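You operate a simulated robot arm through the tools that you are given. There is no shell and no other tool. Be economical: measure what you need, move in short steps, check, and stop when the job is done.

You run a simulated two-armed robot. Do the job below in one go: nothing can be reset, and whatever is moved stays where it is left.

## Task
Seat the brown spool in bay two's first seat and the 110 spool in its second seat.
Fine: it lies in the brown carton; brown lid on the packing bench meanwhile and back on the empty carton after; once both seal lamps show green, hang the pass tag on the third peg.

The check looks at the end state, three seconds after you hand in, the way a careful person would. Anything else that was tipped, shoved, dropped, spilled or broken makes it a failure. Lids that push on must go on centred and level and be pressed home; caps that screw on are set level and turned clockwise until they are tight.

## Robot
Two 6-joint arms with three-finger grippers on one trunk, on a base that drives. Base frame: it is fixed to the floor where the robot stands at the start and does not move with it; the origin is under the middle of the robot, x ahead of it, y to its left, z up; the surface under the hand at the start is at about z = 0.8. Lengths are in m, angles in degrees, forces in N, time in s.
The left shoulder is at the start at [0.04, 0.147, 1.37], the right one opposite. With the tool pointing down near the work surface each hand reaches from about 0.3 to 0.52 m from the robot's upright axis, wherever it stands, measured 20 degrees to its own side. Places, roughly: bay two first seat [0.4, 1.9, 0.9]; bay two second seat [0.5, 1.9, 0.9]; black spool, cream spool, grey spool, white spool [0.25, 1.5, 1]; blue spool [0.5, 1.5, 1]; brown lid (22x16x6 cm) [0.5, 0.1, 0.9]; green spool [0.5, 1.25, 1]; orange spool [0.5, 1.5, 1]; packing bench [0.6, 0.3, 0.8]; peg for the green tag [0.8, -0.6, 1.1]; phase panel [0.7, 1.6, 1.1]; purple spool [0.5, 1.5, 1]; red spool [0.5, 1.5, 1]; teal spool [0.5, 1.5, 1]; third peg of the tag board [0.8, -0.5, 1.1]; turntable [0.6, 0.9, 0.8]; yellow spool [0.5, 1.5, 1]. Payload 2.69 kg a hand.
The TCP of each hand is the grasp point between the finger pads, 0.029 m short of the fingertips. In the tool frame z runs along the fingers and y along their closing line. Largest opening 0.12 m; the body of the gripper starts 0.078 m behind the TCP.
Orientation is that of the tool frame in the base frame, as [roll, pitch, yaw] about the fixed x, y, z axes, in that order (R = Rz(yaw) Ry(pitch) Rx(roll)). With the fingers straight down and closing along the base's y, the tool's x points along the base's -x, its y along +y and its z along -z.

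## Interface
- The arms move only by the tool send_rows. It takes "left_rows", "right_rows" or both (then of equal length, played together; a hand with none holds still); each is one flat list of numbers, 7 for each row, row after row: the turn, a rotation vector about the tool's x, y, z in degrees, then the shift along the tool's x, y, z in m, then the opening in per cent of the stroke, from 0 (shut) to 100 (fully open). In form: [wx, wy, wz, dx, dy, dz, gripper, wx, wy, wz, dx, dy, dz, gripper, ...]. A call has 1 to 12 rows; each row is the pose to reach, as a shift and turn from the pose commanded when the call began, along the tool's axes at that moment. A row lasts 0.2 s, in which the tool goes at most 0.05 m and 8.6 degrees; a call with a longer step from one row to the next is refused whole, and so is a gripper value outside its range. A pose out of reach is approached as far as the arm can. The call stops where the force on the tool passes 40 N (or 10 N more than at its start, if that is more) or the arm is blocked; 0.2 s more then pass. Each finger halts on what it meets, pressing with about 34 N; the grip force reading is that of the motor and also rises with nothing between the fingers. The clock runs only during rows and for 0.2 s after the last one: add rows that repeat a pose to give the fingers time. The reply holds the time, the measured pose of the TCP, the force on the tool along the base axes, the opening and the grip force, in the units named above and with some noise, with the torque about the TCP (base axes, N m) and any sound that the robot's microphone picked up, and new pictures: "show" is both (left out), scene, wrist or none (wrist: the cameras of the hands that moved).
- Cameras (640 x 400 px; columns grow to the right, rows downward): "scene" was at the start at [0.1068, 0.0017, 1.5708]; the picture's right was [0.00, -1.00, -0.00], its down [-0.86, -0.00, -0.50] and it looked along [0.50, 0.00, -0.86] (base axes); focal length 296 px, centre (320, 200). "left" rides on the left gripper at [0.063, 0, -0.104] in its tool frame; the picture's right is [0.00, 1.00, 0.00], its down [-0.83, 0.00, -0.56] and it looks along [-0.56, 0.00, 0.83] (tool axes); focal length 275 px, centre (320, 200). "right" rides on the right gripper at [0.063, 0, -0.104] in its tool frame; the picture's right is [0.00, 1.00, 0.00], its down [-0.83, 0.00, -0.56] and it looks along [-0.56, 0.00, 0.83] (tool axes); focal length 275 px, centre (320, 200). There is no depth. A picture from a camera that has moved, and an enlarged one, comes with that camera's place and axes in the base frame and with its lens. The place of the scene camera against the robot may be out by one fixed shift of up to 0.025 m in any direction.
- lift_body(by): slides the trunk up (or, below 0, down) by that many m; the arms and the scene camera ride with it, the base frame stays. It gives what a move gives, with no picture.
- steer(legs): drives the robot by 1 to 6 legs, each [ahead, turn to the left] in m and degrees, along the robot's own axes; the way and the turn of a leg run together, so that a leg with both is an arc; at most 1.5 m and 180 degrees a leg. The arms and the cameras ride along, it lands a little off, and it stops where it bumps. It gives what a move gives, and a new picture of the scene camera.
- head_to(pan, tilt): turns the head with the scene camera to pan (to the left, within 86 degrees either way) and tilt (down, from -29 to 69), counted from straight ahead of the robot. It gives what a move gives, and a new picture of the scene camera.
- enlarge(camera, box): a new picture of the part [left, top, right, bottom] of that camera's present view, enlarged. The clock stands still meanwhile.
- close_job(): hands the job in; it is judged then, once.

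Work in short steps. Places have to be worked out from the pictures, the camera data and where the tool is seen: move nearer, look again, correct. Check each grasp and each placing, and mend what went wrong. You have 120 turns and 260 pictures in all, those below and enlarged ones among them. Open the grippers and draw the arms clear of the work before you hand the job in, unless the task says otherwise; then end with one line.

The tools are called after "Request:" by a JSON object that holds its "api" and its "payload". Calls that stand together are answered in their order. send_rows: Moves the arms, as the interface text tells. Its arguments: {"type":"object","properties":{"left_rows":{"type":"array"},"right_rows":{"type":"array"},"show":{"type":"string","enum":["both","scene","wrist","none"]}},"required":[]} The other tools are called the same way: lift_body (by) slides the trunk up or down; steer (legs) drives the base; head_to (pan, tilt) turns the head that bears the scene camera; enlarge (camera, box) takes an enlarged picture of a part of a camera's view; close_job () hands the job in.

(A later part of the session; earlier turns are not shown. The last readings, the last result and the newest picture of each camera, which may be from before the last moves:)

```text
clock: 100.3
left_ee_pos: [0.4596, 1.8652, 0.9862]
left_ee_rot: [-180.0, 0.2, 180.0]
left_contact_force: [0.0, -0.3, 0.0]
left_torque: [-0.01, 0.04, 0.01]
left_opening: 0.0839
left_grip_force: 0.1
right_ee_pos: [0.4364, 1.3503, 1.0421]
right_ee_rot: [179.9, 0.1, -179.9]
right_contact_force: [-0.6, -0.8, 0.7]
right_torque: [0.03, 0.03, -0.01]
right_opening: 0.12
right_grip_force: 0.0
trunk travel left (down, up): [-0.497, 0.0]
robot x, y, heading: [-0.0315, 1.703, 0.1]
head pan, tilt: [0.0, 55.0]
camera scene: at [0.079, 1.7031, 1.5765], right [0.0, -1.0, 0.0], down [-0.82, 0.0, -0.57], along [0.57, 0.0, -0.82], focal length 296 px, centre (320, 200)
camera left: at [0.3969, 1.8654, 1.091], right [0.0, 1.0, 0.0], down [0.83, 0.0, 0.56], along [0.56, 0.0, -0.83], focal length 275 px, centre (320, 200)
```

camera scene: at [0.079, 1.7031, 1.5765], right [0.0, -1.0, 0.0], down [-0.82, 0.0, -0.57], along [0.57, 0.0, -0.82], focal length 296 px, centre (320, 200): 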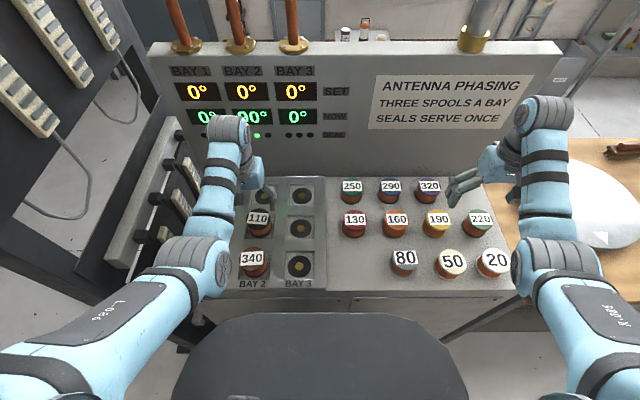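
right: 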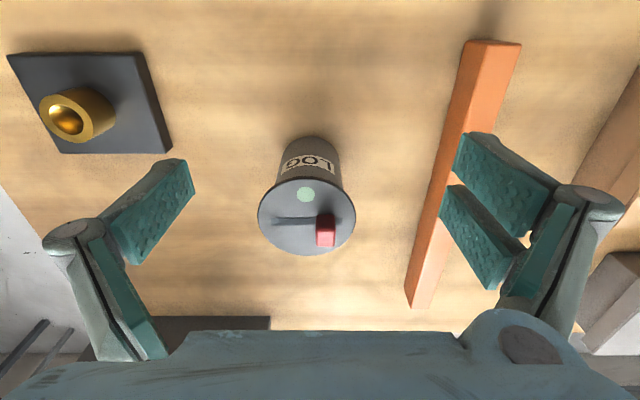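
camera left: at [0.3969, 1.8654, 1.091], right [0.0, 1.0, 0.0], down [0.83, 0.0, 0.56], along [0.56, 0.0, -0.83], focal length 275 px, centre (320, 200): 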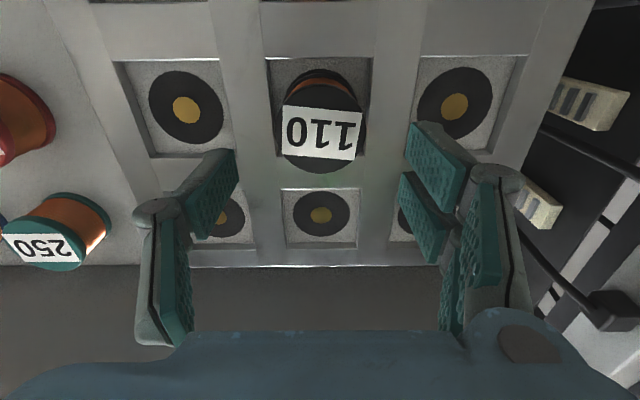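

Both spools sit upright. I drive back to the start position at the bench.

Request:
{"api": "steer", "payload": {"legs": [[-0.3, 0], [0, -90], [1.3, 0], [0.403, 0], [0, 90]]}}

```text
clock: 118.2
left_ee_pos: [0.1072, 0.1629, 0.9861]
left_ee_rot: [180.0, 0.3, 176.0]
left_contact_force: [0.6, 0.0, -1.2]
left_torque: [-0.01, 0.01, -0.01]
left_opening: 0.0839
left_grip_force: 0.1
right_ee_pos: [0.0483, -0.3501, 1.0412]
right_ee_rot: [179.8, 0.0, 176.2]
right_contact_force: [-0.4, -0.8, -0.4]
right_torque: [-0.05, 0.01, 0.01]
right_opening: 0.1199
right_grip_force: 0.0
trunk travel left (down, up): [-0.497, 0.0]
robot x, y, heading: [-0.3964, 0.0374, -3.8]
head pan, tilt: [0.0, 55.0]
camera scene: at [-0.2845, 0.0286, 1.5765], right [-0.07, -1.0, 0.0], down [-0.82, 0.05, -0.57], along [0.57, -0.04, -0.82], focal length 296 px, centre (320, 200)
```

scene: 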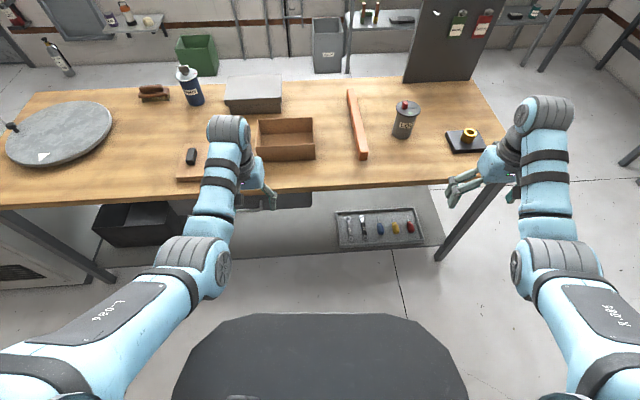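

I straighten the heading and go forward to the bench.

Request:
{"api": "steer", "payload": {"legs": [[0, 2.3], [0.395, 1.5]]}}

```text
clock: 121.0
left_ee_pos: [0.4921, 0.1897, 0.9875]
left_ee_rot: [179.9, 0.4, 179.8]
left_contact_force: [-0.7, 0.4, 0.2]
left_torque: [0.0, -0.05, -0.02]
left_opening: 0.0839
left_grip_force: 0.0
right_ee_pos: [0.4668, -0.324, 1.0433]
right_ee_rot: [179.8, 0.1, 179.8]
right_contact_force: [-0.1, -0.5, 0.5]
right_torque: [0.01, -0.05, 0.02]
right_opening: 0.1202
right_grip_force: 0.0
trunk travel left (down, up): [-0.497, 0.0]
robot x, y, heading: [0.0001, 0.0278, -0.1]
head pan, tilt: [0.0, 55.0]
camera scene: at [0.109, 0.0297, 1.5767], right [0.0, -1.0, 0.0], down [-0.82, 0.0, -0.58], along [0.58, 0.0, -0.82], focal length 296 px, centre (320, 200)
```

scene: 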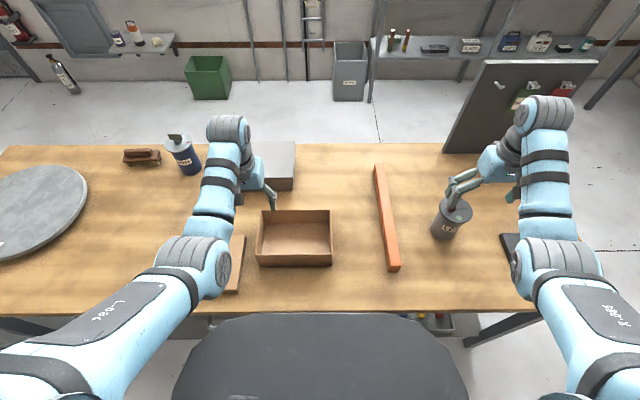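

At (0, 0.028). I move the left hand to where the handle sat when closed and view the carton rim to measure any frame drift.

Request:
{"api": "send_rows", "payload": {"left_rows": [0, 0, 0, 0.018, -0.03, 0, 50, 0, 0.4, 0, 0.018, -0.031, -0.01, 50, 0, 0.4, 0, 0.018, -0.031, -0.01, 50], "show": "wrist"}}

```text
clock: 121.8
left_ee_pos: [0.4759, 0.1587, 0.9964]
left_ee_rot: [-180.0, -0.1, 179.8]
left_contact_force: [-0.6, 0.0, -0.2]
left_torque: [0.0, 0.01, 0.02]
left_opening: 0.06
left_grip_force: 0.0
right_ee_pos: [0.4701, -0.3234, 1.0422]
right_ee_rot: [180.0, -0.1, 180.0]
right_contact_force: [0.3, 0.4, -0.4]
right_torque: [-0.01, 0.0, 0.0]
right_opening: 0.1199
right_grip_force: 0.1
trunk travel left (down, up): [-0.497, 0.0]
robot x, y, heading: [-0.0006, 0.0303, 0.2]
head pan, tilt: [0.0, 55.0]
camera left: at [0.4133, 0.1594, 1.102], right [0.01, 1.0, 0.0], down [0.83, -0.01, 0.55], along [0.55, -0.01, -0.83], focal length 275 px, centre (320, 200)
```

left: 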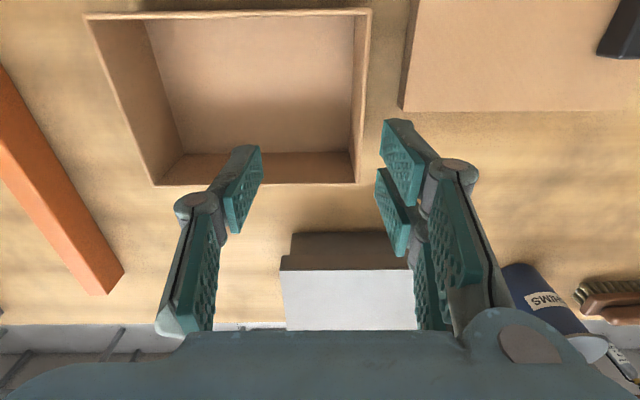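

The carton rim sits within ~2–3 mm of its earlier place (shift about +2.5 mm, +1 mm), so the target for the handle is about (0.476, 0.160). Now I go over to the lid's handle near (0.409, 0.412).

Request:
{"api": "send_rows", "payload": {"left_rows": [0, 0, 0, 0.011, 0.042, 0, 50, 0, 0, 0, 0.022, 0.084, 0, 50, 0, 0, 0, 0.033, 0.126, 0, 50, 0, 0, 0, 0.044, 0.168, 0.01, 50, 0, 0, 0, 0.055, 0.21, 0.02, 50, 0, 0, 0, 0.067, 0.253, 0.03, 50, 0, 0, 0, 0.067, 0.253, 0.045, 50], "show": "wrist"}}

```text
clock: 123.4
left_ee_pos: [0.4105, 0.4135, 0.951]
left_ee_rot: [-180.0, -0.2, 179.8]
left_contact_force: [-0.4, -0.3, 0.1]
left_torque: [-0.01, 0.01, 0.01]
left_opening: 0.0599
left_grip_force: 0.2
left hand out of reach, approached as far as the arm can: row 3
right_ee_pos: [0.4695, -0.3247, 1.0418]
right_ee_rot: [179.9, 0.0, 179.9]
right_contact_force: [0.4, 0.1, 0.2]
right_torque: [0.02, 0.01, -0.01]
right_opening: 0.12
right_grip_force: 0.0
trunk travel left (down, up): [-0.497, 0.0]
robot x, y, heading: [0.003, 0.0276, -0.0]
head pan, tilt: [0.0, 55.0]
camera left: at [0.3473, 0.4137, 1.0561], right [0.01, 1.0, 0.0], down [0.83, -0.01, 0.55], along [0.55, 0.0, -0.83], focal length 275 px, centre (320, 200)
```

left: 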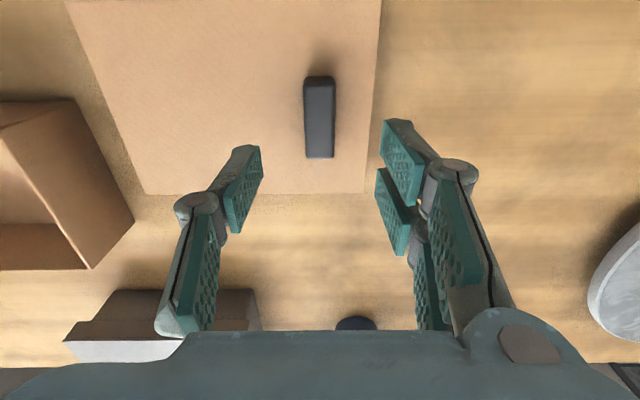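

The handle is centred under the hand. I descend to z 0.854 and grip.

Request:
{"api": "send_rows", "payload": {"left_rows": [0, 0, 0, 0, 0, 0.045, 50, 0, 0, 0, 0, 0, 0.08, 50, 0, 0, 0, 0, 0, 0.09, 50, 0, 0, 0, 0, 0, 0.096, 50, 0, 0, 0, 0, 0, 0.096, 20, 0, 0, 0, 0, 0, 0.096, 0, 0, 0, 0, 0, 0, 0.096, 0, 0, 0, 0, 0, 0, 0.096, 0], "show": "wrist"}}

```text
clock: 125.2
left_ee_pos: [0.4095, 0.4123, 0.8551]
left_ee_rot: [180.0, -0.1, 179.8]
left_contact_force: [-0.6, 0.9, 0.0]
left_torque: [0.05, -0.01, -0.01]
left_opening: 0.0231
left_grip_force: 34.5
right_ee_pos: [0.468, -0.3232, 1.0426]
right_ee_rot: [180.0, 0.1, 179.9]
right_contact_force: [0.4, -0.5, 0.0]
right_torque: [-0.01, 0.0, -0.01]
right_opening: 0.1199
right_grip_force: 0.1
trunk travel left (down, up): [-0.497, 0.0]
robot x, y, heading: [0.0005, 0.0316, 0.1]
head pan, tilt: [0.0, 55.0]
camera left: at [0.3463, 0.4134, 0.96], right [0.01, 1.0, 0.0], down [0.83, -0.01, 0.55], along [0.55, 0.0, -0.83], focal length 275 px, centre (320, 200)
```

left: 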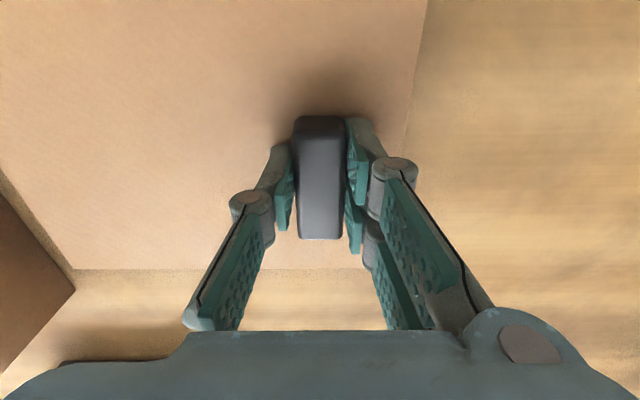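

Gripped in the same relation as before. Lift to about z 0.995.

Request:
{"api": "send_rows", "payload": {"left_rows": [0, 0, 0, 0, 0, -0.02, 0, 0, 0, 0, 0, 0, -0.05, 0, 0, 0, 0, 0, 0, -0.09, 0, 0, 0, 0, 0, 0, -0.12, 0, 0, 0, 0, 0, 0, -0.14, 0], "show": "scene"}}

```text
clock: 126.4
left_ee_pos: [0.409, 0.4118, 0.9948]
left_ee_rot: [180.0, -0.3, 179.8]
left_contact_force: [0.2, -0.5, -0.2]
left_torque: [0.02, 0.04, 0.01]
left_opening: 0.0229
left_grip_force: 33.9
right_ee_pos: [0.4681, -0.3249, 1.0428]
right_ee_rot: [179.9, 0.0, 179.9]
right_contact_force: [0.5, 0.3, -0.1]
right_torque: [-0.01, 0.0, -0.01]
right_opening: 0.1202
right_grip_force: 0.0
trunk travel left (down, up): [-0.497, 0.0]
robot x, y, heading: [0.0033, 0.0285, -0.2]
head pan, tilt: [0.0, 55.0]
camera scene: at [0.1127, 0.0298, 1.5765], right [0.0, -1.0, 0.0], down [-0.82, 0.0, -0.57], along [0.57, 0.0, -0.82], focal length 296 px, centre (320, 200)
```

scene: 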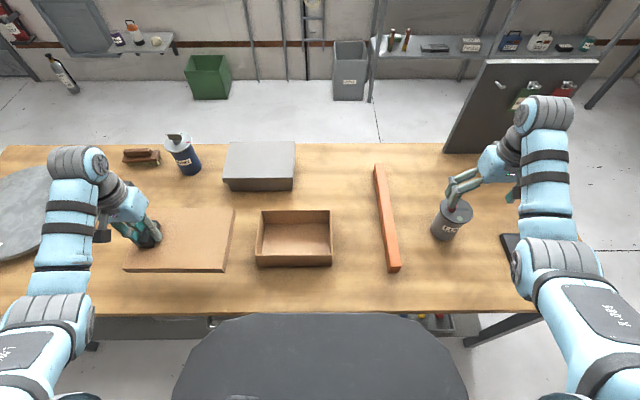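

The carton is empty. I carry the lid over it at z ~0.98.

Request:
{"api": "send_rows", "payload": {"left_rows": [0, 0, 0, -0.011, -0.042, 0.01, 0, 0, 0, 0, -0.022, -0.084, 0.018, 0, 0, 0, 0, -0.033, -0.126, 0.02, 0, 0, 0, 0, -0.044, -0.168, 0.02, 0, 0, 0, 0, -0.055, -0.21, 0.02, 0, 0, 0, 0, -0.067, -0.252, 0.02, 0, 0, 0, 0, -0.067, -0.252, 0.02, 0]}}

```text
clock: 128.0
left_ee_pos: [0.4748, 0.1616, 0.9732]
left_ee_rot: [180.0, -0.2, 179.8]
left_contact_force: [-0.8, 0.0, -0.1]
left_torque: [-0.01, 0.0, 0.02]
left_opening: 0.0229
left_grip_force: 34.0
right_ee_pos: [0.4695, -0.3242, 1.0429]
right_ee_rot: [179.9, -0.1, -180.0]
right_contact_force: [0.2, 0.8, -0.3]
right_torque: [-0.02, 0.0, 0.02]
right_opening: 0.1199
right_grip_force: 0.0
trunk travel left (down, up): [-0.497, 0.0]
robot x, y, heading: [0.0003, 0.0269, -0.2]
head pan, tilt: [0.0, 55.0]
camera scene: at [0.1127, 0.0301, 1.5765], right [0.0, -1.0, 0.0], down [-0.82, 0.0, -0.57], along [0.57, 0.0, -0.82], focal length 296 px, centre (320, 200)
camera left: at [0.412, 0.1617, 1.0781], right [0.01, 1.0, 0.0], down [0.83, -0.01, 0.55], along [0.55, 0.0, -0.83], focal length 275 px, centre (320, 200)
```

scene: 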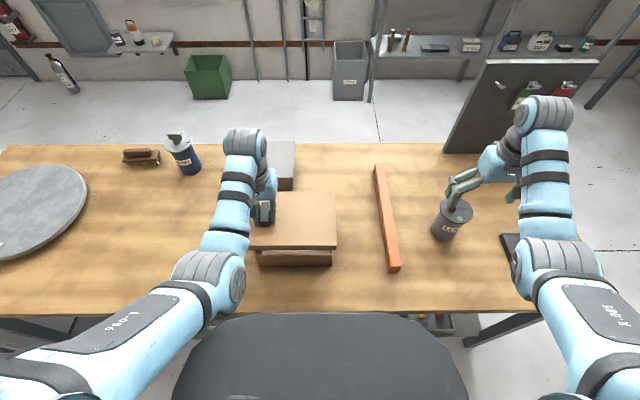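
left: 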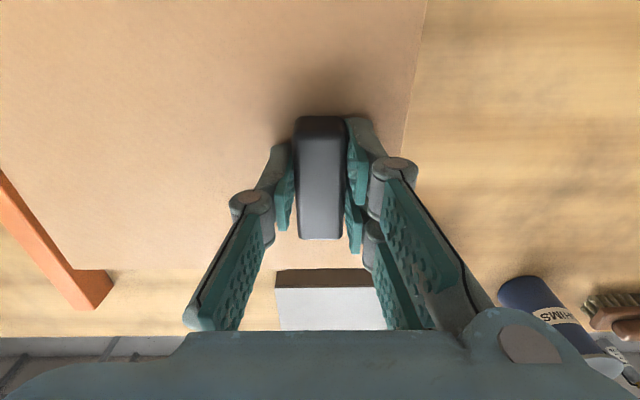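

Before lowering I zoom on the lid and carton from the scene camera to compare their edges.

Request:
{"api": "enlarge", "payload": {"camera": "scene", "box": [230, 180, 360, 280]}}

```text
4.00 times, centred on (295, 230) of scene
camera zoom: at [0.1127, 0.0301, 1.5765], right [0.0, -1.0, 0.0], down [-0.82, 0.0, -0.57], along [0.57, 0.0, -0.82], focal length 1184 px, centre (420, 80)
```

zoom: 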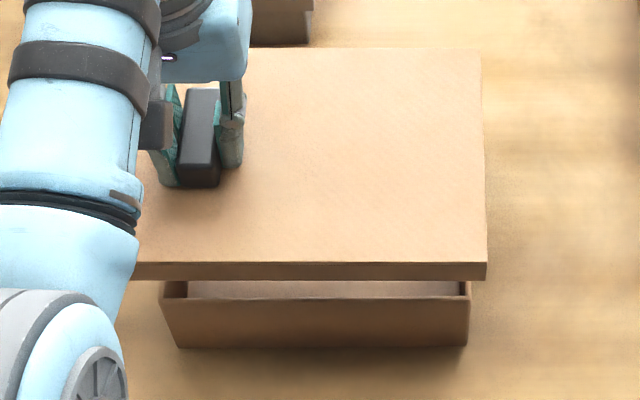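

Edges agree with target: shift +1.5 mm x, −2 mm y. I descend slowly to just above seating.

Request:
{"api": "send_rows", "payload": {"left_rows": [0, 0.2, 0, -0.0015, -0.002, 0, 0, 0, 0.2, 0, -0.0015, -0.002, 0.025, 0, 0, 0.2, 0, -0.0015, -0.002, 0.044, 0, 0, 0.2, 0, -0.0015, -0.002, 0.044, 0], "show": "none"}}

Request:
{"api": "enlarge", "payload": {"camera": "scene", "box": [230, 180, 360, 280]}}

```text
clock: 129.0
left_ee_pos: [0.4747, 0.1586, 0.929]
left_ee_rot: [180.0, -0.3, 179.8]
left_contact_force: [0.2, -0.1, -0.2]
left_torque: [0.02, 0.03, -0.01]
left_opening: 0.0231
left_grip_force: 33.6
right_ee_pos: [0.4698, -0.3251, 1.0425]
right_ee_rot: [179.8, 0.0, 179.9]
right_contact_force: [-0.5, -0.1, 0.1]
right_torque: [0.01, -0.03, 0.01]
right_opening: 0.12
right_grip_force: 0.1
trunk travel left (down, up): [-0.497, 0.0]
robot x, y, heading: [0.0018, 0.0276, -0.1]
head pan, tilt: [0.0, 55.0]
```

```text
4.00 times, centred on (295, 230) of scene
camera zoom: at [0.1126, 0.0296, 1.5765], right [0.0, -1.0, 0.0], down [-0.82, 0.0, -0.57], along [0.57, 0.0, -0.82], focal length 1184 px, centre (420, 80)
```

zoom: 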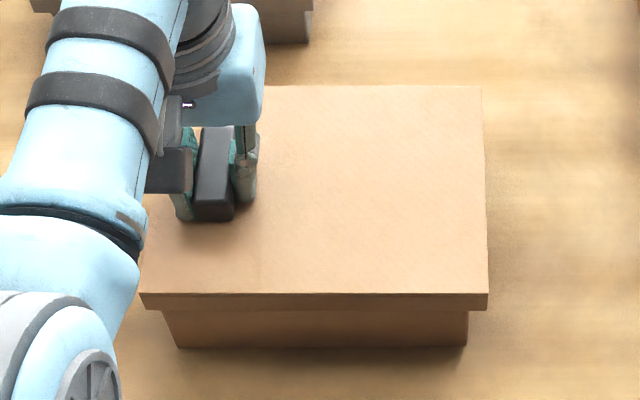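

Lid is centred in y (0.0972 vs 0.0978). I nudge +1.5 mm in x and press down in small steps.

Request:
{"api": "send_rows", "payload": {"left_rows": [0, 0, 0, -0.0015, 0, 0.003, 0, 0, 0, 0, -0.0015, 0, 0.006, 0, 0, 0, 0, -0.0015, 0, 0.009, 0, 0, 0, 0, -0.0015, 0, 0.012, 0, 0, 0, 0, -0.0015, 0, 0.015, 0, 0, 0, 0, -0.0015, 0, 0.018, 0, 0, 0, 0, -0.0015, 0, 0.021, 0, 0, 0, 0, -0.0015, 0, 0.024, 0], "show": "none"}}

Request:
{"api": "enlarge", "payload": {"camera": "scene", "box": [230, 180, 360, 280]}}

```text
clock: 130.8
left_ee_pos: [0.4795, 0.1566, 0.9088]
left_ee_rot: [180.0, -0.2, 179.9]
left_contact_force: [-1.1, 0.9, 4.6]
left_torque: [-0.03, -0.3, -0.02]
left_opening: 0.0229
left_grip_force: 34.2
right_ee_pos: [0.4673, -0.3253, 1.0427]
right_ee_rot: [179.9, 0.0, 179.8]
right_contact_force: [-0.3, 0.1, 0.8]
right_torque: [-0.01, 0.02, 0.01]
right_opening: 0.1198
right_grip_force: 0.0
trunk travel left (down, up): [-0.497, 0.0]
robot x, y, heading: [0.0005, 0.0285, 0.0]
head pan, tilt: [0.0, 55.0]
```

```text
4.00 times, centred on (295, 230) of scene
camera zoom: at [0.1108, 0.0295, 1.5767], right [0.0, -1.0, 0.0], down [-0.82, 0.0, -0.57], along [0.57, 0.0, -0.82], focal length 1184 px, centre (420, 80)
```

zoom: 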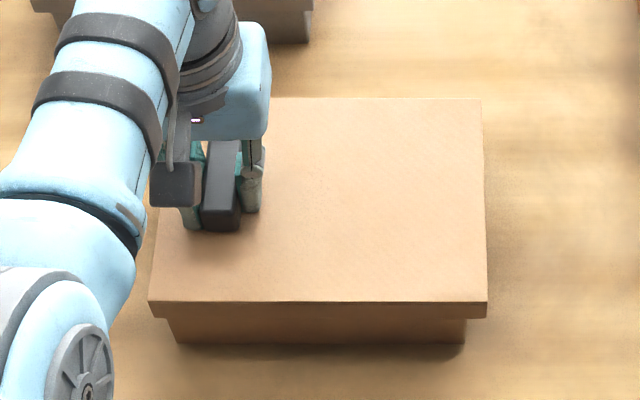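

Height 0.909 matches the seated height. I press further to confirm a hard stop.

Request:
{"api": "send_rows", "payload": {"left_rows": [0, 0, 0, 0, 0, 0.003, 0, 0, 0, 0, 0, 0, 0.006, 0, 0, 0, 0, 0, 0, 0.009, 0, 0, 0, 0, 0, 0, 0.012, 0], "show": "none"}}

Request:
{"api": "enlarge", "payload": {"camera": "scene", "box": [230, 180, 360, 280]}}

```text
clock: 131.4
left_ee_pos: [0.4792, 0.1582, 0.9065]
left_ee_rot: [180.0, 0.3, 179.7]
left_contact_force: [-10.9, -0.3, 19.0]
left_torque: [0.15, 0.42, -0.09]
left_opening: 0.0228
left_grip_force: 34.0
right_ee_pos: [0.4651, -0.3247, 1.0442]
right_ee_rot: [179.9, 0.2, 180.0]
right_contact_force: [0.3, 0.0, -0.5]
right_torque: [-0.01, 0.0, 0.0]
right_opening: 0.12
right_grip_force: 0.1
trunk travel left (down, up): [-0.497, 0.0]
robot x, y, heading: [-0.0004, 0.0327, 0.4]
head pan, tilt: [0.0, 55.0]
stopped in row 3 (left hand): the force on the tool passed its limit at 45 N (the readings are from after the stop); the commanded pose is now the measured one
```

```text
4.00 times, centred on (295, 230) of scene
camera zoom: at [0.1064, 0.0292, 1.5769], right [0.0, -1.0, 0.0], down [-0.82, 0.0, -0.58], along [0.58, 0.0, -0.82], focal length 1184 px, centre (420, 80)
```

zoom: 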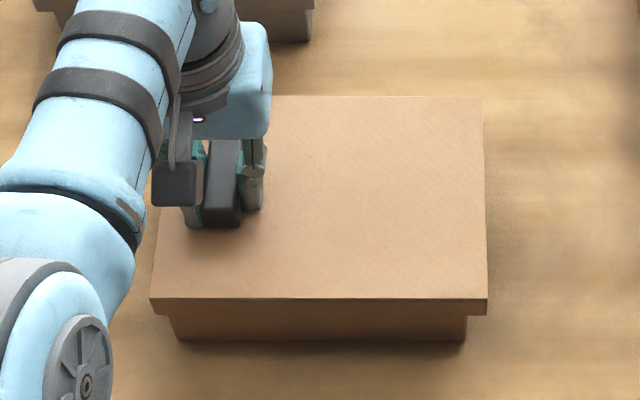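

Firm stop at 0.9065, lid level. I release, then press with closed fingers at the lid's middle and far end to make sure it's home everywhere.

Request:
{"api": "send_rows", "payload": {"left_rows": [0, 0, 0, 0, 0, 0, 25, 0, 0, 0, 0, 0, 0, 50, 0, 0, 0, 0, 0, 0, 50, 0, 0, 0, 0, 0, -0.04, 50, 0, 0, 0, 0, 0, -0.07, 20, 0, 0, 0, 0, -0.04, -0.07, 0, 0, 0, 0, 0, -0.07, -0.07, 0, 0, 0, 0, 0, -0.07, -0.07, 0]}}

```text
clock: 133.2
left_ee_pos: [0.4806, 0.0893, 0.9742]
left_ee_rot: [179.7, 0.1, -179.9]
left_contact_force: [-0.7, 0.1, 0.2]
left_torque: [0.01, 0.03, 0.01]
left_opening: 0.0
left_grip_force: 28.8
right_ee_pos: [0.4698, -0.3232, 1.043]
right_ee_rot: [179.9, 0.0, 179.8]
right_contact_force: [-0.7, -1.0, 0.5]
right_torque: [-0.04, 0.02, -0.01]
right_opening: 0.12
right_grip_force: 0.0
trunk travel left (down, up): [-0.497, 0.0]
robot x, y, heading: [0.0002, 0.0284, -0.1]
head pan, tilt: [0.0, 55.0]
camera scene: at [0.1126, 0.0306, 1.5765], right [0.0, -1.0, 0.0], down [-0.82, 0.0, -0.57], along [0.57, 0.0, -0.82], focal length 296 px, centre (320, 200)
camera left: at [0.4175, 0.0893, 1.0783], right [0.0, 1.0, 0.01], down [0.83, -0.01, 0.56], along [0.56, 0.0, -0.83], focal length 275 px, centre (320, 200)
```

scene: 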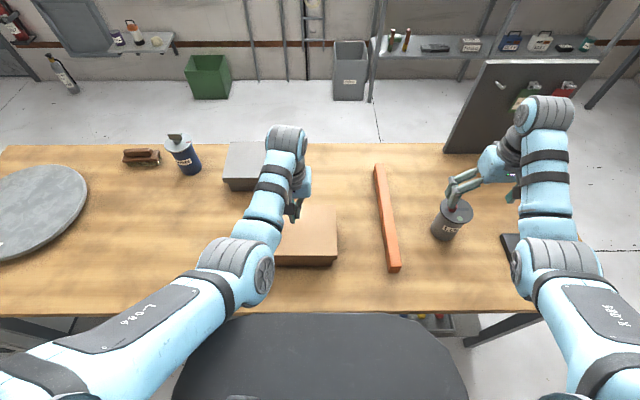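
left: 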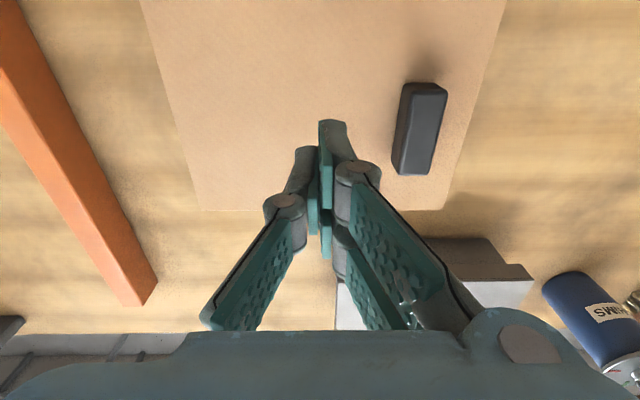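

Press at the middle of the lid with the closed fingers.

Request:
{"api": "send_rows", "payload": {"left_rows": [0, 0, 0, 0, 0, 0.04, 0, 0, 0, 0, 0, 0, 0.06, 0, 0, 0, 0, 0, 0, 0.065, 0, 0, 0, 0, 0, 0, 0.068, 0, 0, 0, 0, 0, 0, 0.071, 0, 0, 0, 0, 0, 0, 0.074, 0, 0, 0, 0, 0, 0, 0.077, 0], "show": "none"}}

Request:
{"api": "send_rows", "payload": {"left_rows": [0, 0, 0, 0, 0, -0.03, 0, 0, 0, 0, 0, -0.03, -0.03, 0, 0, 0, 0, 0, -0.05, -0.03, 0, 0, 0, 0, 0, -0.05, -0.01, 0, 0, 0, 0, 0, -0.05, -0.003, 0, 0, 0, 0, 0, -0.05, 0, 0, 0, 0, 0, 0, -0.05, 0.003, 0, 0, 0, 0, 0, -0.05, 0.006, 0], "show": "none"}}

Request:
{"api": "send_rows", "payload": {"left_rows": [0, 0, 0, 0, 0, -0.04, 0, 0, 0, 0, 0, 0.03, -0.08, 0, 0, 0, 0, 0, 0.07, -0.1, 0], "show": "both"}}

```text
clock: 134.8
left_ee_pos: [0.4836, 0.0862, 0.9043]
left_ee_rot: [-180.0, 0.8, 179.8]
left_contact_force: [-11.5, 1.0, 23.5]
left_torque: [0.07, 0.52, 0.05]
left_opening: 0.0062
left_grip_force: 28.6
right_ee_pos: [0.4652, -0.3243, 1.0445]
right_ee_rot: [180.0, 0.2, -180.0]
right_contact_force: [-0.1, 0.6, 0.6]
right_torque: [-0.01, 0.02, 0.0]
right_opening: 0.1198
right_grip_force: 0.1
trunk travel left (down, up): [-0.497, 0.0]
robot x, y, heading: [0.0001, 0.0293, 0.1]
head pan, tilt: [0.0, 55.0]
stopped in row 7 (left hand): the force on the tool passed its limit at 44 N (the readings are from after the stop); the commanded pose is now the measured one
```

```text
clock: 136.6
left_ee_pos: [0.4743, 0.0437, 0.9038]
left_ee_rot: [-180.0, 1.2, 179.7]
left_contact_force: [11.0, -0.2, 23.6]
left_torque: [0.01, 0.02, 0.0]
left_opening: 0.0058
left_grip_force: 28.7
left hand out of reach, approached as far as the arm can: row 4, 5, 6, 7, 8
right_ee_pos: [0.4664, -0.3228, 1.0442]
right_ee_rot: [179.9, 0.1, 179.9]
right_contact_force: [0.3, -0.4, 0.0]
right_torque: [-0.02, -0.01, -0.01]
right_opening: 0.1202
right_grip_force: 0.1
trunk travel left (down, up): [-0.497, 0.0]
robot x, y, heading: [-0.0004, 0.0282, -0.1]
head pan, tilt: [0.0, 55.0]
```

```text
clock: 137.4
left_ee_pos: [0.4685, 0.1135, 1.0001]
left_ee_rot: [-179.8, 0.2, 179.5]
left_contact_force: [0.0, 0.7, -0.1]
left_torque: [-0.07, 0.01, 0.02]
left_opening: 0.0
left_grip_force: 28.5
right_ee_pos: [0.4668, -0.3238, 1.0419]
right_ee_rot: [180.0, 0.0, 179.9]
right_contact_force: [-0.4, 0.4, -0.9]
right_torque: [0.03, 0.0, 0.01]
right_opening: 0.1202
right_grip_force: 0.0
trunk travel left (down, up): [-0.497, 0.0]
robot x, y, heading: [0.0053, 0.0252, -0.4]
head pan, tilt: [0.0, 55.0]
camera scene: at [0.1113, 0.0301, 1.5766], right [0.0, -1.0, 0.0], down [-0.82, 0.0, -0.57], along [0.57, 0.0, -0.82], focal length 296 px, centre (320, 200)
camera left: at [0.4056, 0.1136, 1.1047], right [0.01, 1.0, 0.0], down [0.83, -0.01, 0.56], along [0.56, -0.01, -0.83], focal length 275 px, centre (320, 200)
```

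scene: 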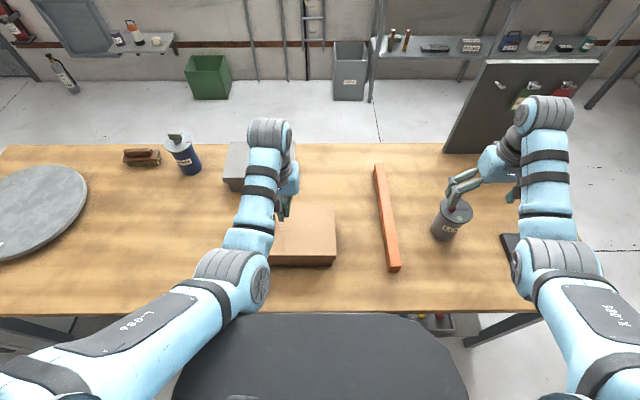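
left: 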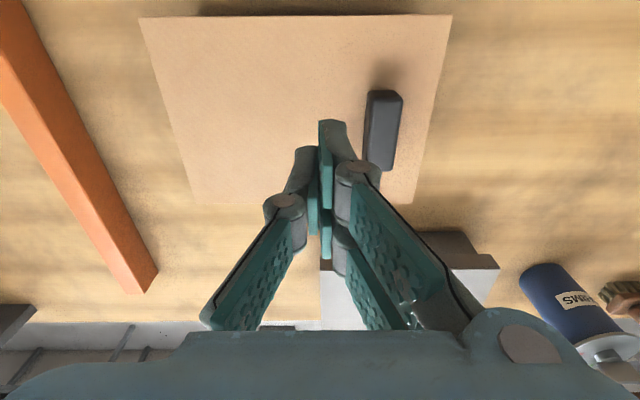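

Lid is seated level all round. Now the tag: I look at the board with the head and zoom.

Request:
{"api": "head_to", "payload": {"pan": -38, "tilt": 30}}

Request:
{"api": "enlarge", "payload": {"camera": "scene", "box": [230, 150, 350, 290]}}

```text
clock: 138.4
left_ee_pos: [0.4721, 0.1149, 1.0004]
left_ee_rot: [180.0, 0.5, 179.9]
left_contact_force: [-1.1, -0.1, -0.5]
left_torque: [-0.04, 0.02, 0.0]
left_opening: 0.0
left_grip_force: 28.6
right_ee_pos: [0.4693, -0.3246, 1.0421]
right_ee_rot: [179.9, 0.0, -180.0]
right_contact_force: [-0.2, 1.2, -0.3]
right_torque: [-0.01, 0.03, -0.01]
right_opening: 0.12
right_grip_force: 0.2
trunk travel left (down, up): [-0.497, 0.0]
robot x, y, heading: [0.0008, 0.0271, 0.1]
head pan, tilt: [-38.0, 30.0]
camera scene: at [0.1119, -0.0259, 1.6125], right [-0.62, -0.79, 0.0], down [-0.39, 0.31, -0.87], along [0.68, -0.53, -0.5], focal length 296 px, centre (320, 200)
```

scene: 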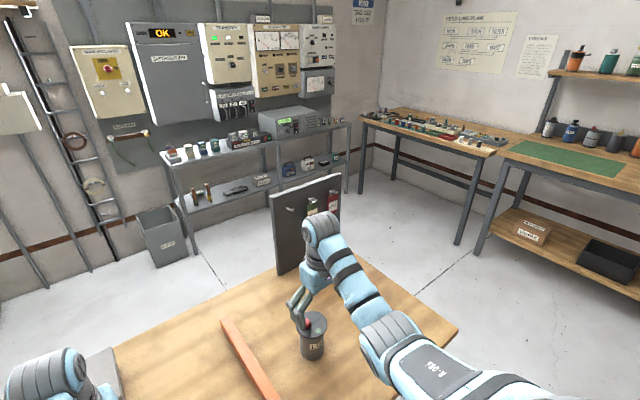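

```text
2.86 times, centred on (290, 220) of scene
camera zoom: at [0.1119, -0.0259, 1.6125], right [-0.62, -0.79, 0.0], down [-0.39, 0.31, -0.87], along [0.68, -0.53, -0.5], focal length 846 px, centre (406, 143)
```

zoom: 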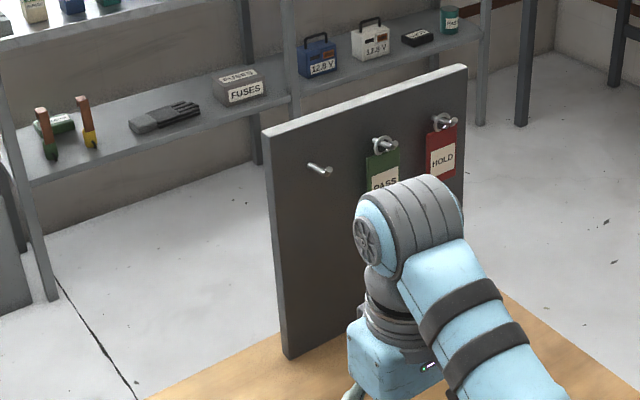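

The tag hangs by a ring on the middle peg; pegs are at about x 0.84, y −0.46/−0.56, z 1.08. I need a horizontal right hand from the front, so I back off and sidestep to y ≈ −0.36 where there is room to reorient.

Request:
{"api": "steer", "payload": {"legs": [[-0.32, 0], [0, -90], [0.39, 0], [0, 90]]}}

```text
clock: 150.2
left_ee_pos: [0.158, -0.284, 1.0005]
left_ee_rot: [-180.0, 0.5, 179.3]
left_contact_force: [-0.2, 0.3, 0.3]
left_torque: [0.04, 0.0, 0.0]
left_opening: 0.0
left_grip_force: 27.6
right_ee_pos: [0.1509, -0.7229, 1.0421]
right_ee_rot: [179.9, -0.1, 179.5]
right_contact_force: [-0.7, -0.2, -0.1]
right_torque: [0.03, 0.03, 0.0]
right_opening: 0.1199
right_grip_force: 0.1
trunk travel left (down, up): [-0.497, 0.0]
robot x, y, heading: [-0.3144, -0.3645, -0.5]
head pan, tilt: [-38.0, 30.0]
camera scene: at [-0.2044, -0.4214, 1.6125], right [-0.62, -0.78, 0.0], down [-0.39, 0.31, -0.87], along [0.68, -0.54, -0.5], focal length 296 px, centre (320, 200)
```

scene: 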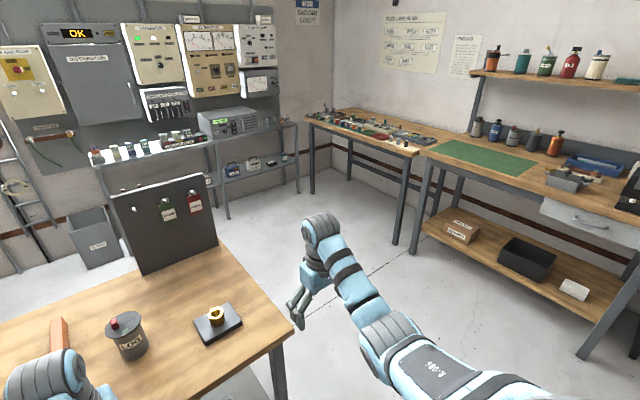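

Free space here. I rotate the right hand from pointing down to pointing forward.

Request:
{"api": "send_rows", "payload": {"right_rows": [0, -8.2, 0, 0, 0.01, 0, 50, 0, -16.4, 0, 0, 0.02, 0, 50, 0, -24.6, 0, 0, 0.03, 0, 50, 0, -32.8, 0, -0.01, 0.04, 0, 50, 0, -41, 0, -0.02, 0.05, 0, 50, 0, -49.2, 0, -0.03, 0.06, 0, 50, 0, -57.4, 0, -0.04, 0.07, 0, 50, 0, -65.6, 0, -0.05, 0.08, 0, 50, 0, -73.8, 0, -0.06, 0.09, 0, 50, 0, -82, 0, -0.07, 0.1, 0, 50, 0, -90, 0, -0.08, 0.11, 0, 50, 0, -90, 0, -0.08, 0.12, 0, 50]}}

```text
clock: 152.8
left_ee_pos: [0.1566, -0.2834, 1.0001]
left_ee_rot: [179.9, 0.4, 179.3]
left_contact_force: [-0.2, -0.6, 0.3]
left_torque: [-0.03, 0.01, -0.01]
left_opening: 0.0
left_grip_force: 28.0
right_ee_pos: [0.2296, -0.6027, 1.0417]
right_ee_rot: [96.2, 90.0, 95.7]
right_contact_force: [0.1, -0.7, -0.4]
right_torque: [0.0, -0.02, 0.02]
right_opening: 0.0598
right_grip_force: 0.0
trunk travel left (down, up): [-0.497, 0.0]
robot x, y, heading: [-0.3093, -0.3665, -0.5]
head pan, tilt: [-38.0, 30.0]
camera scene: at [-0.2045, -0.4204, 1.6126], right [-0.62, -0.78, 0.0], down [-0.39, 0.31, -0.87], along [0.68, -0.54, -0.5], focal length 296 px, centre (320, 200)
camera right: at [0.1274, -0.602, 0.9778], right [0.01, 1.0, 0.0], down [-0.56, 0.01, 0.83], along [0.83, -0.01, 0.56], focal length 275 px, centre (320, 200)
```

scene: 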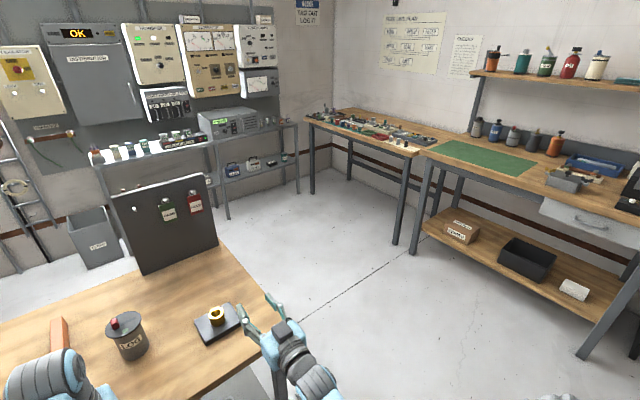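
right: 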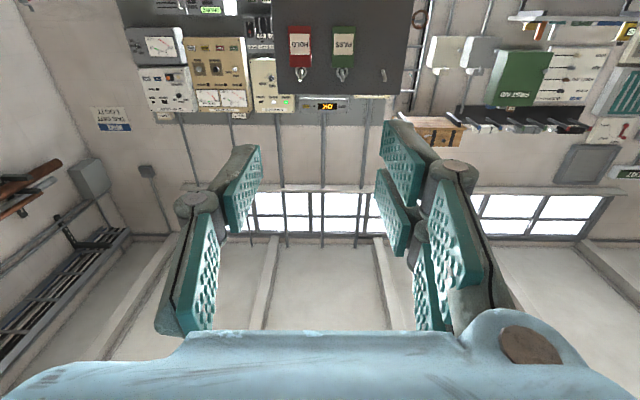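

Tool now points forward. From this camera the PASS ring is at about y −0.551, z 1.095, third peg y −0.453. I extend the arm forward here to learn its horizontal reach at that height.

Request:
{"api": "send_rows", "payload": {"right_rows": [0, 0, 0, -0.02, 0, 0.04, 50, 0, 0, 0, -0.04, 0.01, 0.08, 50, 0, 0, 0, -0.053, 0.02, 0.12, 50, 0, 0, 0, -0.053, 0.03, 0.16, 50, 0, 0, 0, -0.053, 0.04, 0.2, 50, 0, 0, 0, -0.053, 0.05, 0.24, 50, 0, 0, 0, -0.053, 0.05, 0.28, 50, 0, 0, 0, -0.053, 0.05, 0.32, 50], "show": "none"}}

```text
clock: 154.6
left_ee_pos: [0.1595, -0.2833, 0.9992]
left_ee_rot: [-180.0, 0.4, 179.3]
left_contact_force: [0.6, 0.3, -0.3]
left_torque: [0.01, 0.0, -0.02]
left_opening: 0.0
left_grip_force: 28.7
right_ee_pos: [0.4268, -0.5576, 1.1393]
right_ee_rot: [161.1, 89.8, 160.5]
right_contact_force: [0.1, 0.1, -0.8]
right_torque: [0.01, 0.0, -0.04]
right_opening: 0.0601
right_grip_force: 0.0
right hand out of reach, approached as far as the arm can: row 1, 2, 3, 5, 6, 7, 8
trunk travel left (down, up): [-0.497, 0.0]
robot x, y, heading: [-0.3091, -0.368, -0.6]
head pan, tilt: [-38.0, 30.0]
```

Max reach here is 0.736 m from the axis at z 1.14; lowering the trunk ~0.15 m makes it ~0.78, enough. The left hand would then be too low over the LOG jar, so I point it forward and up first.

Request:
{"api": "send_rows", "payload": {"left_rows": [0, -8.2, 0, -0.01, 0.01, 0, 30, 0, -16.4, 0, -0.02, 0.02, -0.01, 30, 0, -24.6, 0, -0.03, 0.03, -0.02, 30, 0, -32.8, 0, -0.04, 0.04, -0.03, 30, 0, -41, 0, -0.05, 0.05, -0.04, 30, 0, -49.2, 0, -0.06, 0.06, -0.05, 30, 0, -57.4, 0, -0.07, 0.06, -0.06, 30, 0, -65.6, 0, -0.08, 0.06, -0.075, 30, 0, -73.8, 0, -0.09, 0.06, -0.09, 30, 0, -82, 0, -0.1, 0.06, -0.11, 30, 0, -90, 0, -0.12, 0.06, -0.13, 30, 0, -90, 0, -0.14, 0.06, -0.15, 30], "show": "scene"}}

Request:
{"api": "head_to", "payload": {"pan": -10, "tilt": 45}}

```text
clock: 155.8
left_ee_pos: [0.2515, -0.2247, 1.1159]
left_ee_rot: [178.0, 48.4, 178.5]
left_contact_force: [0.0, -0.4, -0.2]
left_torque: [0.0, 0.0, -0.01]
left_opening: 0.0359
left_grip_force: 0.1
right_ee_pos: [0.4267, -0.5585, 1.1399]
right_ee_rot: [131.6, 89.8, 131.1]
right_contact_force: [0.5, 0.1, -0.4]
right_torque: [-0.02, -0.01, -0.01]
right_opening: 0.0601
right_grip_force: 0.0
trunk travel left (down, up): [-0.497, 0.0]
robot x, y, heading: [-0.3138, -0.3681, -0.6]
head pan, tilt: [-38.0, 30.0]
stopped in row 5 (left hand): the arm was blocked; the commanded pose is now the measured one
camera scene: at [-0.2045, -0.4203, 1.6126], right [-0.62, -0.78, 0.0], down [-0.39, 0.31, -0.87], along [0.68, -0.54, -0.5], focal length 296 px, centre (320, 200)
```

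scene: 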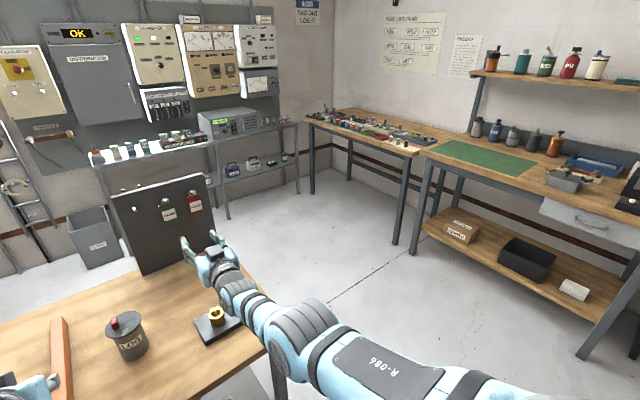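

```text
clock: 156.7
left_ee_pos: [0.2524, -0.2267, 1.1161]
left_ee_rot: [178.1, 48.4, 178.5]
left_contact_force: [-1.3, 0.1, 0.9]
left_torque: [0.01, 0.02, -0.01]
left_opening: 0.0358
left_grip_force: 0.0
right_ee_pos: [0.4258, -0.5594, 1.1388]
right_ee_rot: [-49.1, 90.0, -49.7]
right_contact_force: [-0.1, -0.5, -0.4]
right_torque: [0.0, 0.02, -0.02]
right_opening: 0.0599
right_grip_force: 0.0
trunk travel left (down, up): [-0.497, 0.0]
robot x, y, heading: [-0.3136, -0.3659, -0.3]
head pan, tilt: [-10.0, 45.0]
camera scene: at [-0.195, -0.3794, 1.59], right [-0.18, -0.98, 0.0], down [-0.69, 0.13, -0.71], along [0.7, -0.13, -0.71], focal length 296 px, centre (320, 200)
```

scene: 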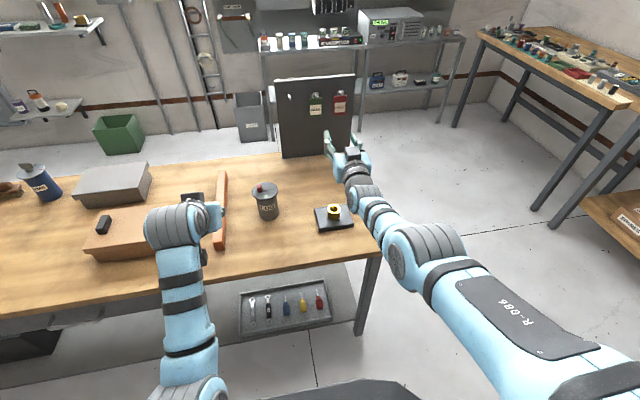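

Left hand is tilted forward and high (z 1.116), clear of the jar even after a 0.15 m drop. I retract the right hand 0.12 m, then drive forward 0.33 m.

Request:
{"api": "send_rows", "payload": {"right_rows": [0, 0, 0, 0, 0, -0.04, 50, 0, 0, 0, 0, 0, -0.08, 50, 0, 0, 0, 0, 0, -0.12, 50, 0, 0, 0, 0, 0, -0.12, 50], "show": "none"}}

Request:
{"api": "steer", "payload": {"legs": [[0.33, 0.4]]}}

```text
clock: 157.7
left_ee_pos: [0.2518, -0.2257, 1.1153]
left_ee_rot: [178.0, 48.3, 178.5]
left_contact_force: [-0.6, -0.5, 0.2]
left_torque: [-0.01, 0.01, -0.01]
left_opening: 0.036
left_grip_force: 0.1
right_ee_pos: [0.3082, -0.5552, 1.1442]
right_ee_rot: [131.0, 89.8, 130.5]
right_contact_force: [-0.5, -0.2, -0.9]
right_torque: [0.01, 0.01, 0.01]
right_opening: 0.06
right_grip_force: 0.1
right hand out of reach, approached as far as the arm can: row 1, 2
trunk travel left (down, up): [-0.497, 0.0]
robot x, y, heading: [-0.3205, -0.3664, -0.6]
head pan, tilt: [-10.0, 45.0]
```

```text
clock: 159.8
left_ee_pos: [0.5688, -0.2234, 1.1164]
left_ee_rot: [178.0, 48.4, 178.9]
left_contact_force: [-0.7, -0.3, -0.5]
left_torque: [0.0, 0.0, -0.01]
left_opening: 0.0361
left_grip_force: 0.2
right_ee_pos: [0.628, -0.5521, 1.1455]
right_ee_rot: [33.0, 89.9, 32.9]
right_contact_force: [-0.5, -0.7, 0.3]
right_torque: [0.02, 0.03, 0.02]
right_opening: 0.0598
right_grip_force: 0.0
trunk travel left (down, up): [-0.497, 0.0]
robot x, y, heading: [0.009, -0.3706, -0.1]
head pan, tilt: [-10.0, 45.0]
camera scene: at [0.1218, -0.3806, 1.5902], right [-0.18, -0.98, 0.0], down [-0.69, 0.12, -0.71], along [0.7, -0.12, -0.71], focal length 296 px, centre (320, 200)
```

scene: 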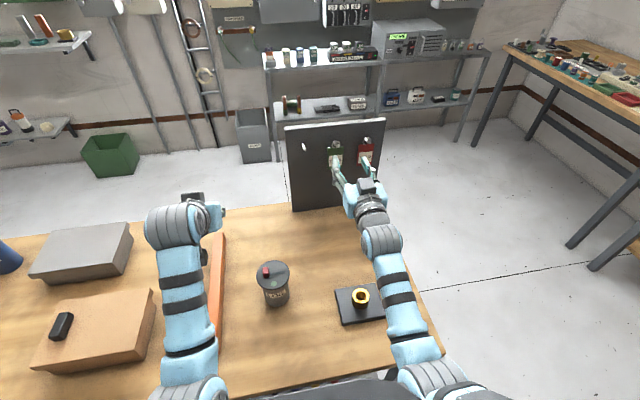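

Lower the trunk by 0.13 m and view through the right wrist camera.

Request:
{"api": "lift_body", "payload": {"by": -0.13}}

Request:
{"api": "enlarge", "payload": {"camera": "right", "box": [0, 0, 640, 400]}}

Request:
{"api": "head_to", "payload": {"pan": -15, "tilt": 28}}

Request:
{"api": "enlarge", "payload": {"camera": "scene", "box": [240, 100, 440, 260]}}

```text
clock: 161.4
left_ee_pos: [0.5712, -0.222, 0.9852]
left_ee_rot: [178.0, 48.4, 178.9]
left_contact_force: [0.4, -0.6, -0.4]
left_torque: [0.01, 0.01, 0.0]
left_opening: 0.0358
left_grip_force: 0.1
right_ee_pos: [0.6314, -0.5513, 1.0149]
right_ee_rot: [122.4, 89.9, 122.3]
right_contact_force: [-0.3, 0.5, 0.4]
right_torque: [0.0, 0.02, 0.0]
right_opening: 0.06
right_grip_force: 0.0
trunk travel left (down, up): [-0.367, 0.13]
robot x, y, heading: [0.0061, -0.3688, -0.1]
head pan, tilt: [-10.0, 45.0]
```

```text
1.00 times, centred on (320, 200) of right (not enlarged: the box is as wide or as high as the picture)
camera zoom: at [0.5277, -0.5519, 0.9508], right [0.0, 1.0, 0.0], down [-0.56, 0.0, 0.83], along [0.83, 0.0, 0.56], focal length 275 px, centre (320, 200)
```

zoom: 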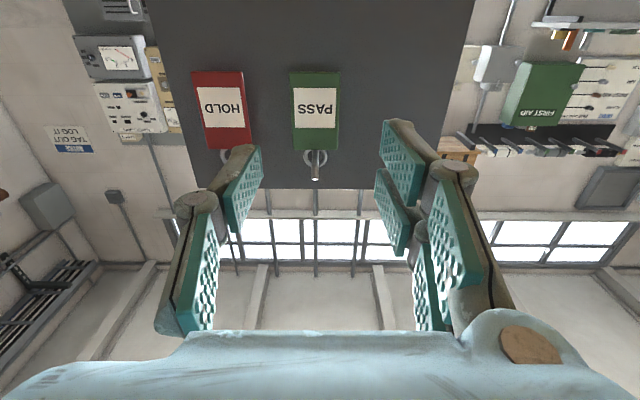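

```text
clock: 162.2
left_ee_pos: [0.5719, -0.2236, 0.9844]
left_ee_rot: [177.9, 48.4, 178.9]
left_contact_force: [-1.1, 0.6, 0.2]
left_torque: [0.01, 0.02, 0.02]
left_opening: 0.036
left_grip_force: 0.0
right_ee_pos: [0.6311, -0.5517, 1.0139]
right_ee_rot: [126.0, 89.9, 126.0]
right_contact_force: [0.9, -0.2, -0.7]
right_torque: [0.0, 0.01, 0.03]
right_opening: 0.0598
right_grip_force: 0.1
trunk travel left (down, up): [-0.367, 0.13]
robot x, y, heading: [0.0032, -0.3703, -0.0]
head pan, tilt: [-15.0, 28.0]
camera scene: at [0.1335, -0.3901, 1.4857], right [-0.26, -0.97, 0.0], down [-0.45, 0.12, -0.88], along [0.85, -0.23, -0.47], focal length 296 px, centre (320, 200)
```

scene: 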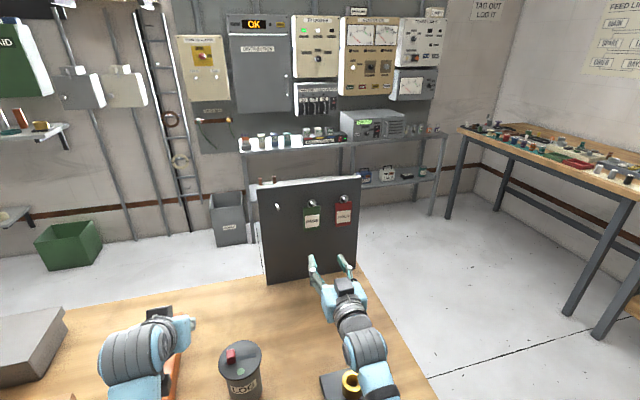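

```text
2.50 times, centred on (340, 180) of scene
camera zoom: at [0.1335, -0.3901, 1.4857], right [-0.26, -0.97, 0.0], down [-0.45, 0.12, -0.88], along [0.85, -0.23, -0.47], focal length 740 px, centre (270, 250)
```

zoom: 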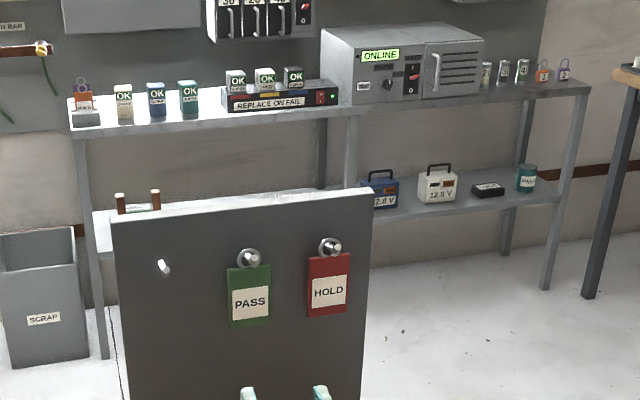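

The tag hangs at y ≈ −0.5575, z 1.00–1.086, 5.3 cm wide, ring around the peg at z ≈1.10. I line up at z 1.052, open, and come to x 0.70 for a closer look.

Request:
{"api": "send_rows", "payload": {"right_rows": [0, 0, 0, -0.02, -0.003, 0.03, 70, 0, 0, 0, -0.038, -0.006, 0.06, 70, 0, 0, 0, -0.038, -0.006, 0.07, 70, 0, 0, 0, -0.038, -0.006, 0.07, 70], "show": "wrist"}}

Request:
{"api": "enlarge", "payload": {"camera": "right", "box": [200, 20, 440, 200]}}

```text
clock: 163.2
left_ee_pos: [0.5714, -0.2237, 0.9846]
left_ee_rot: [177.9, 48.4, 179.0]
left_contact_force: [-0.3, 0.2, 0.6]
left_torque: [-0.04, 0.0, -0.01]
left_opening: 0.0361
left_grip_force: 0.1
right_ee_pos: [0.7005, -0.5585, 1.0546]
right_ee_rot: [127.0, 89.9, 126.8]
right_contact_force: [0.1, -0.1, -0.7]
right_torque: [-0.02, 0.01, 0.01]
right_opening: 0.0842
right_grip_force: 0.0
trunk travel left (down, up): [-0.367, 0.13]
robot x, y, heading: [0.0064, -0.3675, 0.0]
head pan, tilt: [-15.0, 28.0]
camera right: at [0.5967, -0.5584, 0.9901], right [0.0, 1.0, 0.0], down [-0.56, 0.0, 0.83], along [0.83, 0.0, 0.56], focal length 275 px, centre (320, 200)
```

right: 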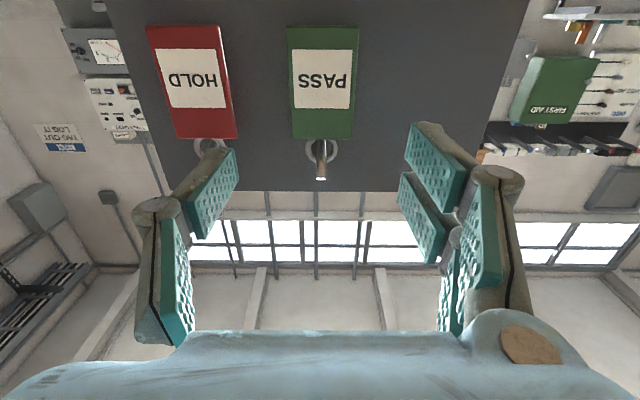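

```text
2.22 times, centred on (320, 110) of right
camera zoom: at [0.5967, -0.5584, 0.9901], right [0.0, 1.0, 0.0], down [-0.56, 0.0, 0.83], along [0.83, 0.0, 0.56], focal length 612 px, centre (320, 400)
```

zoom: 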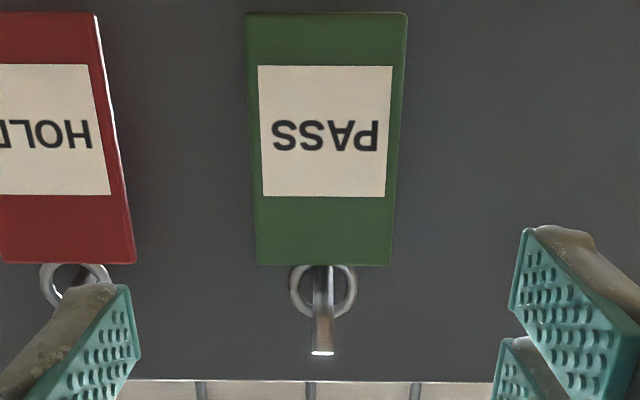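

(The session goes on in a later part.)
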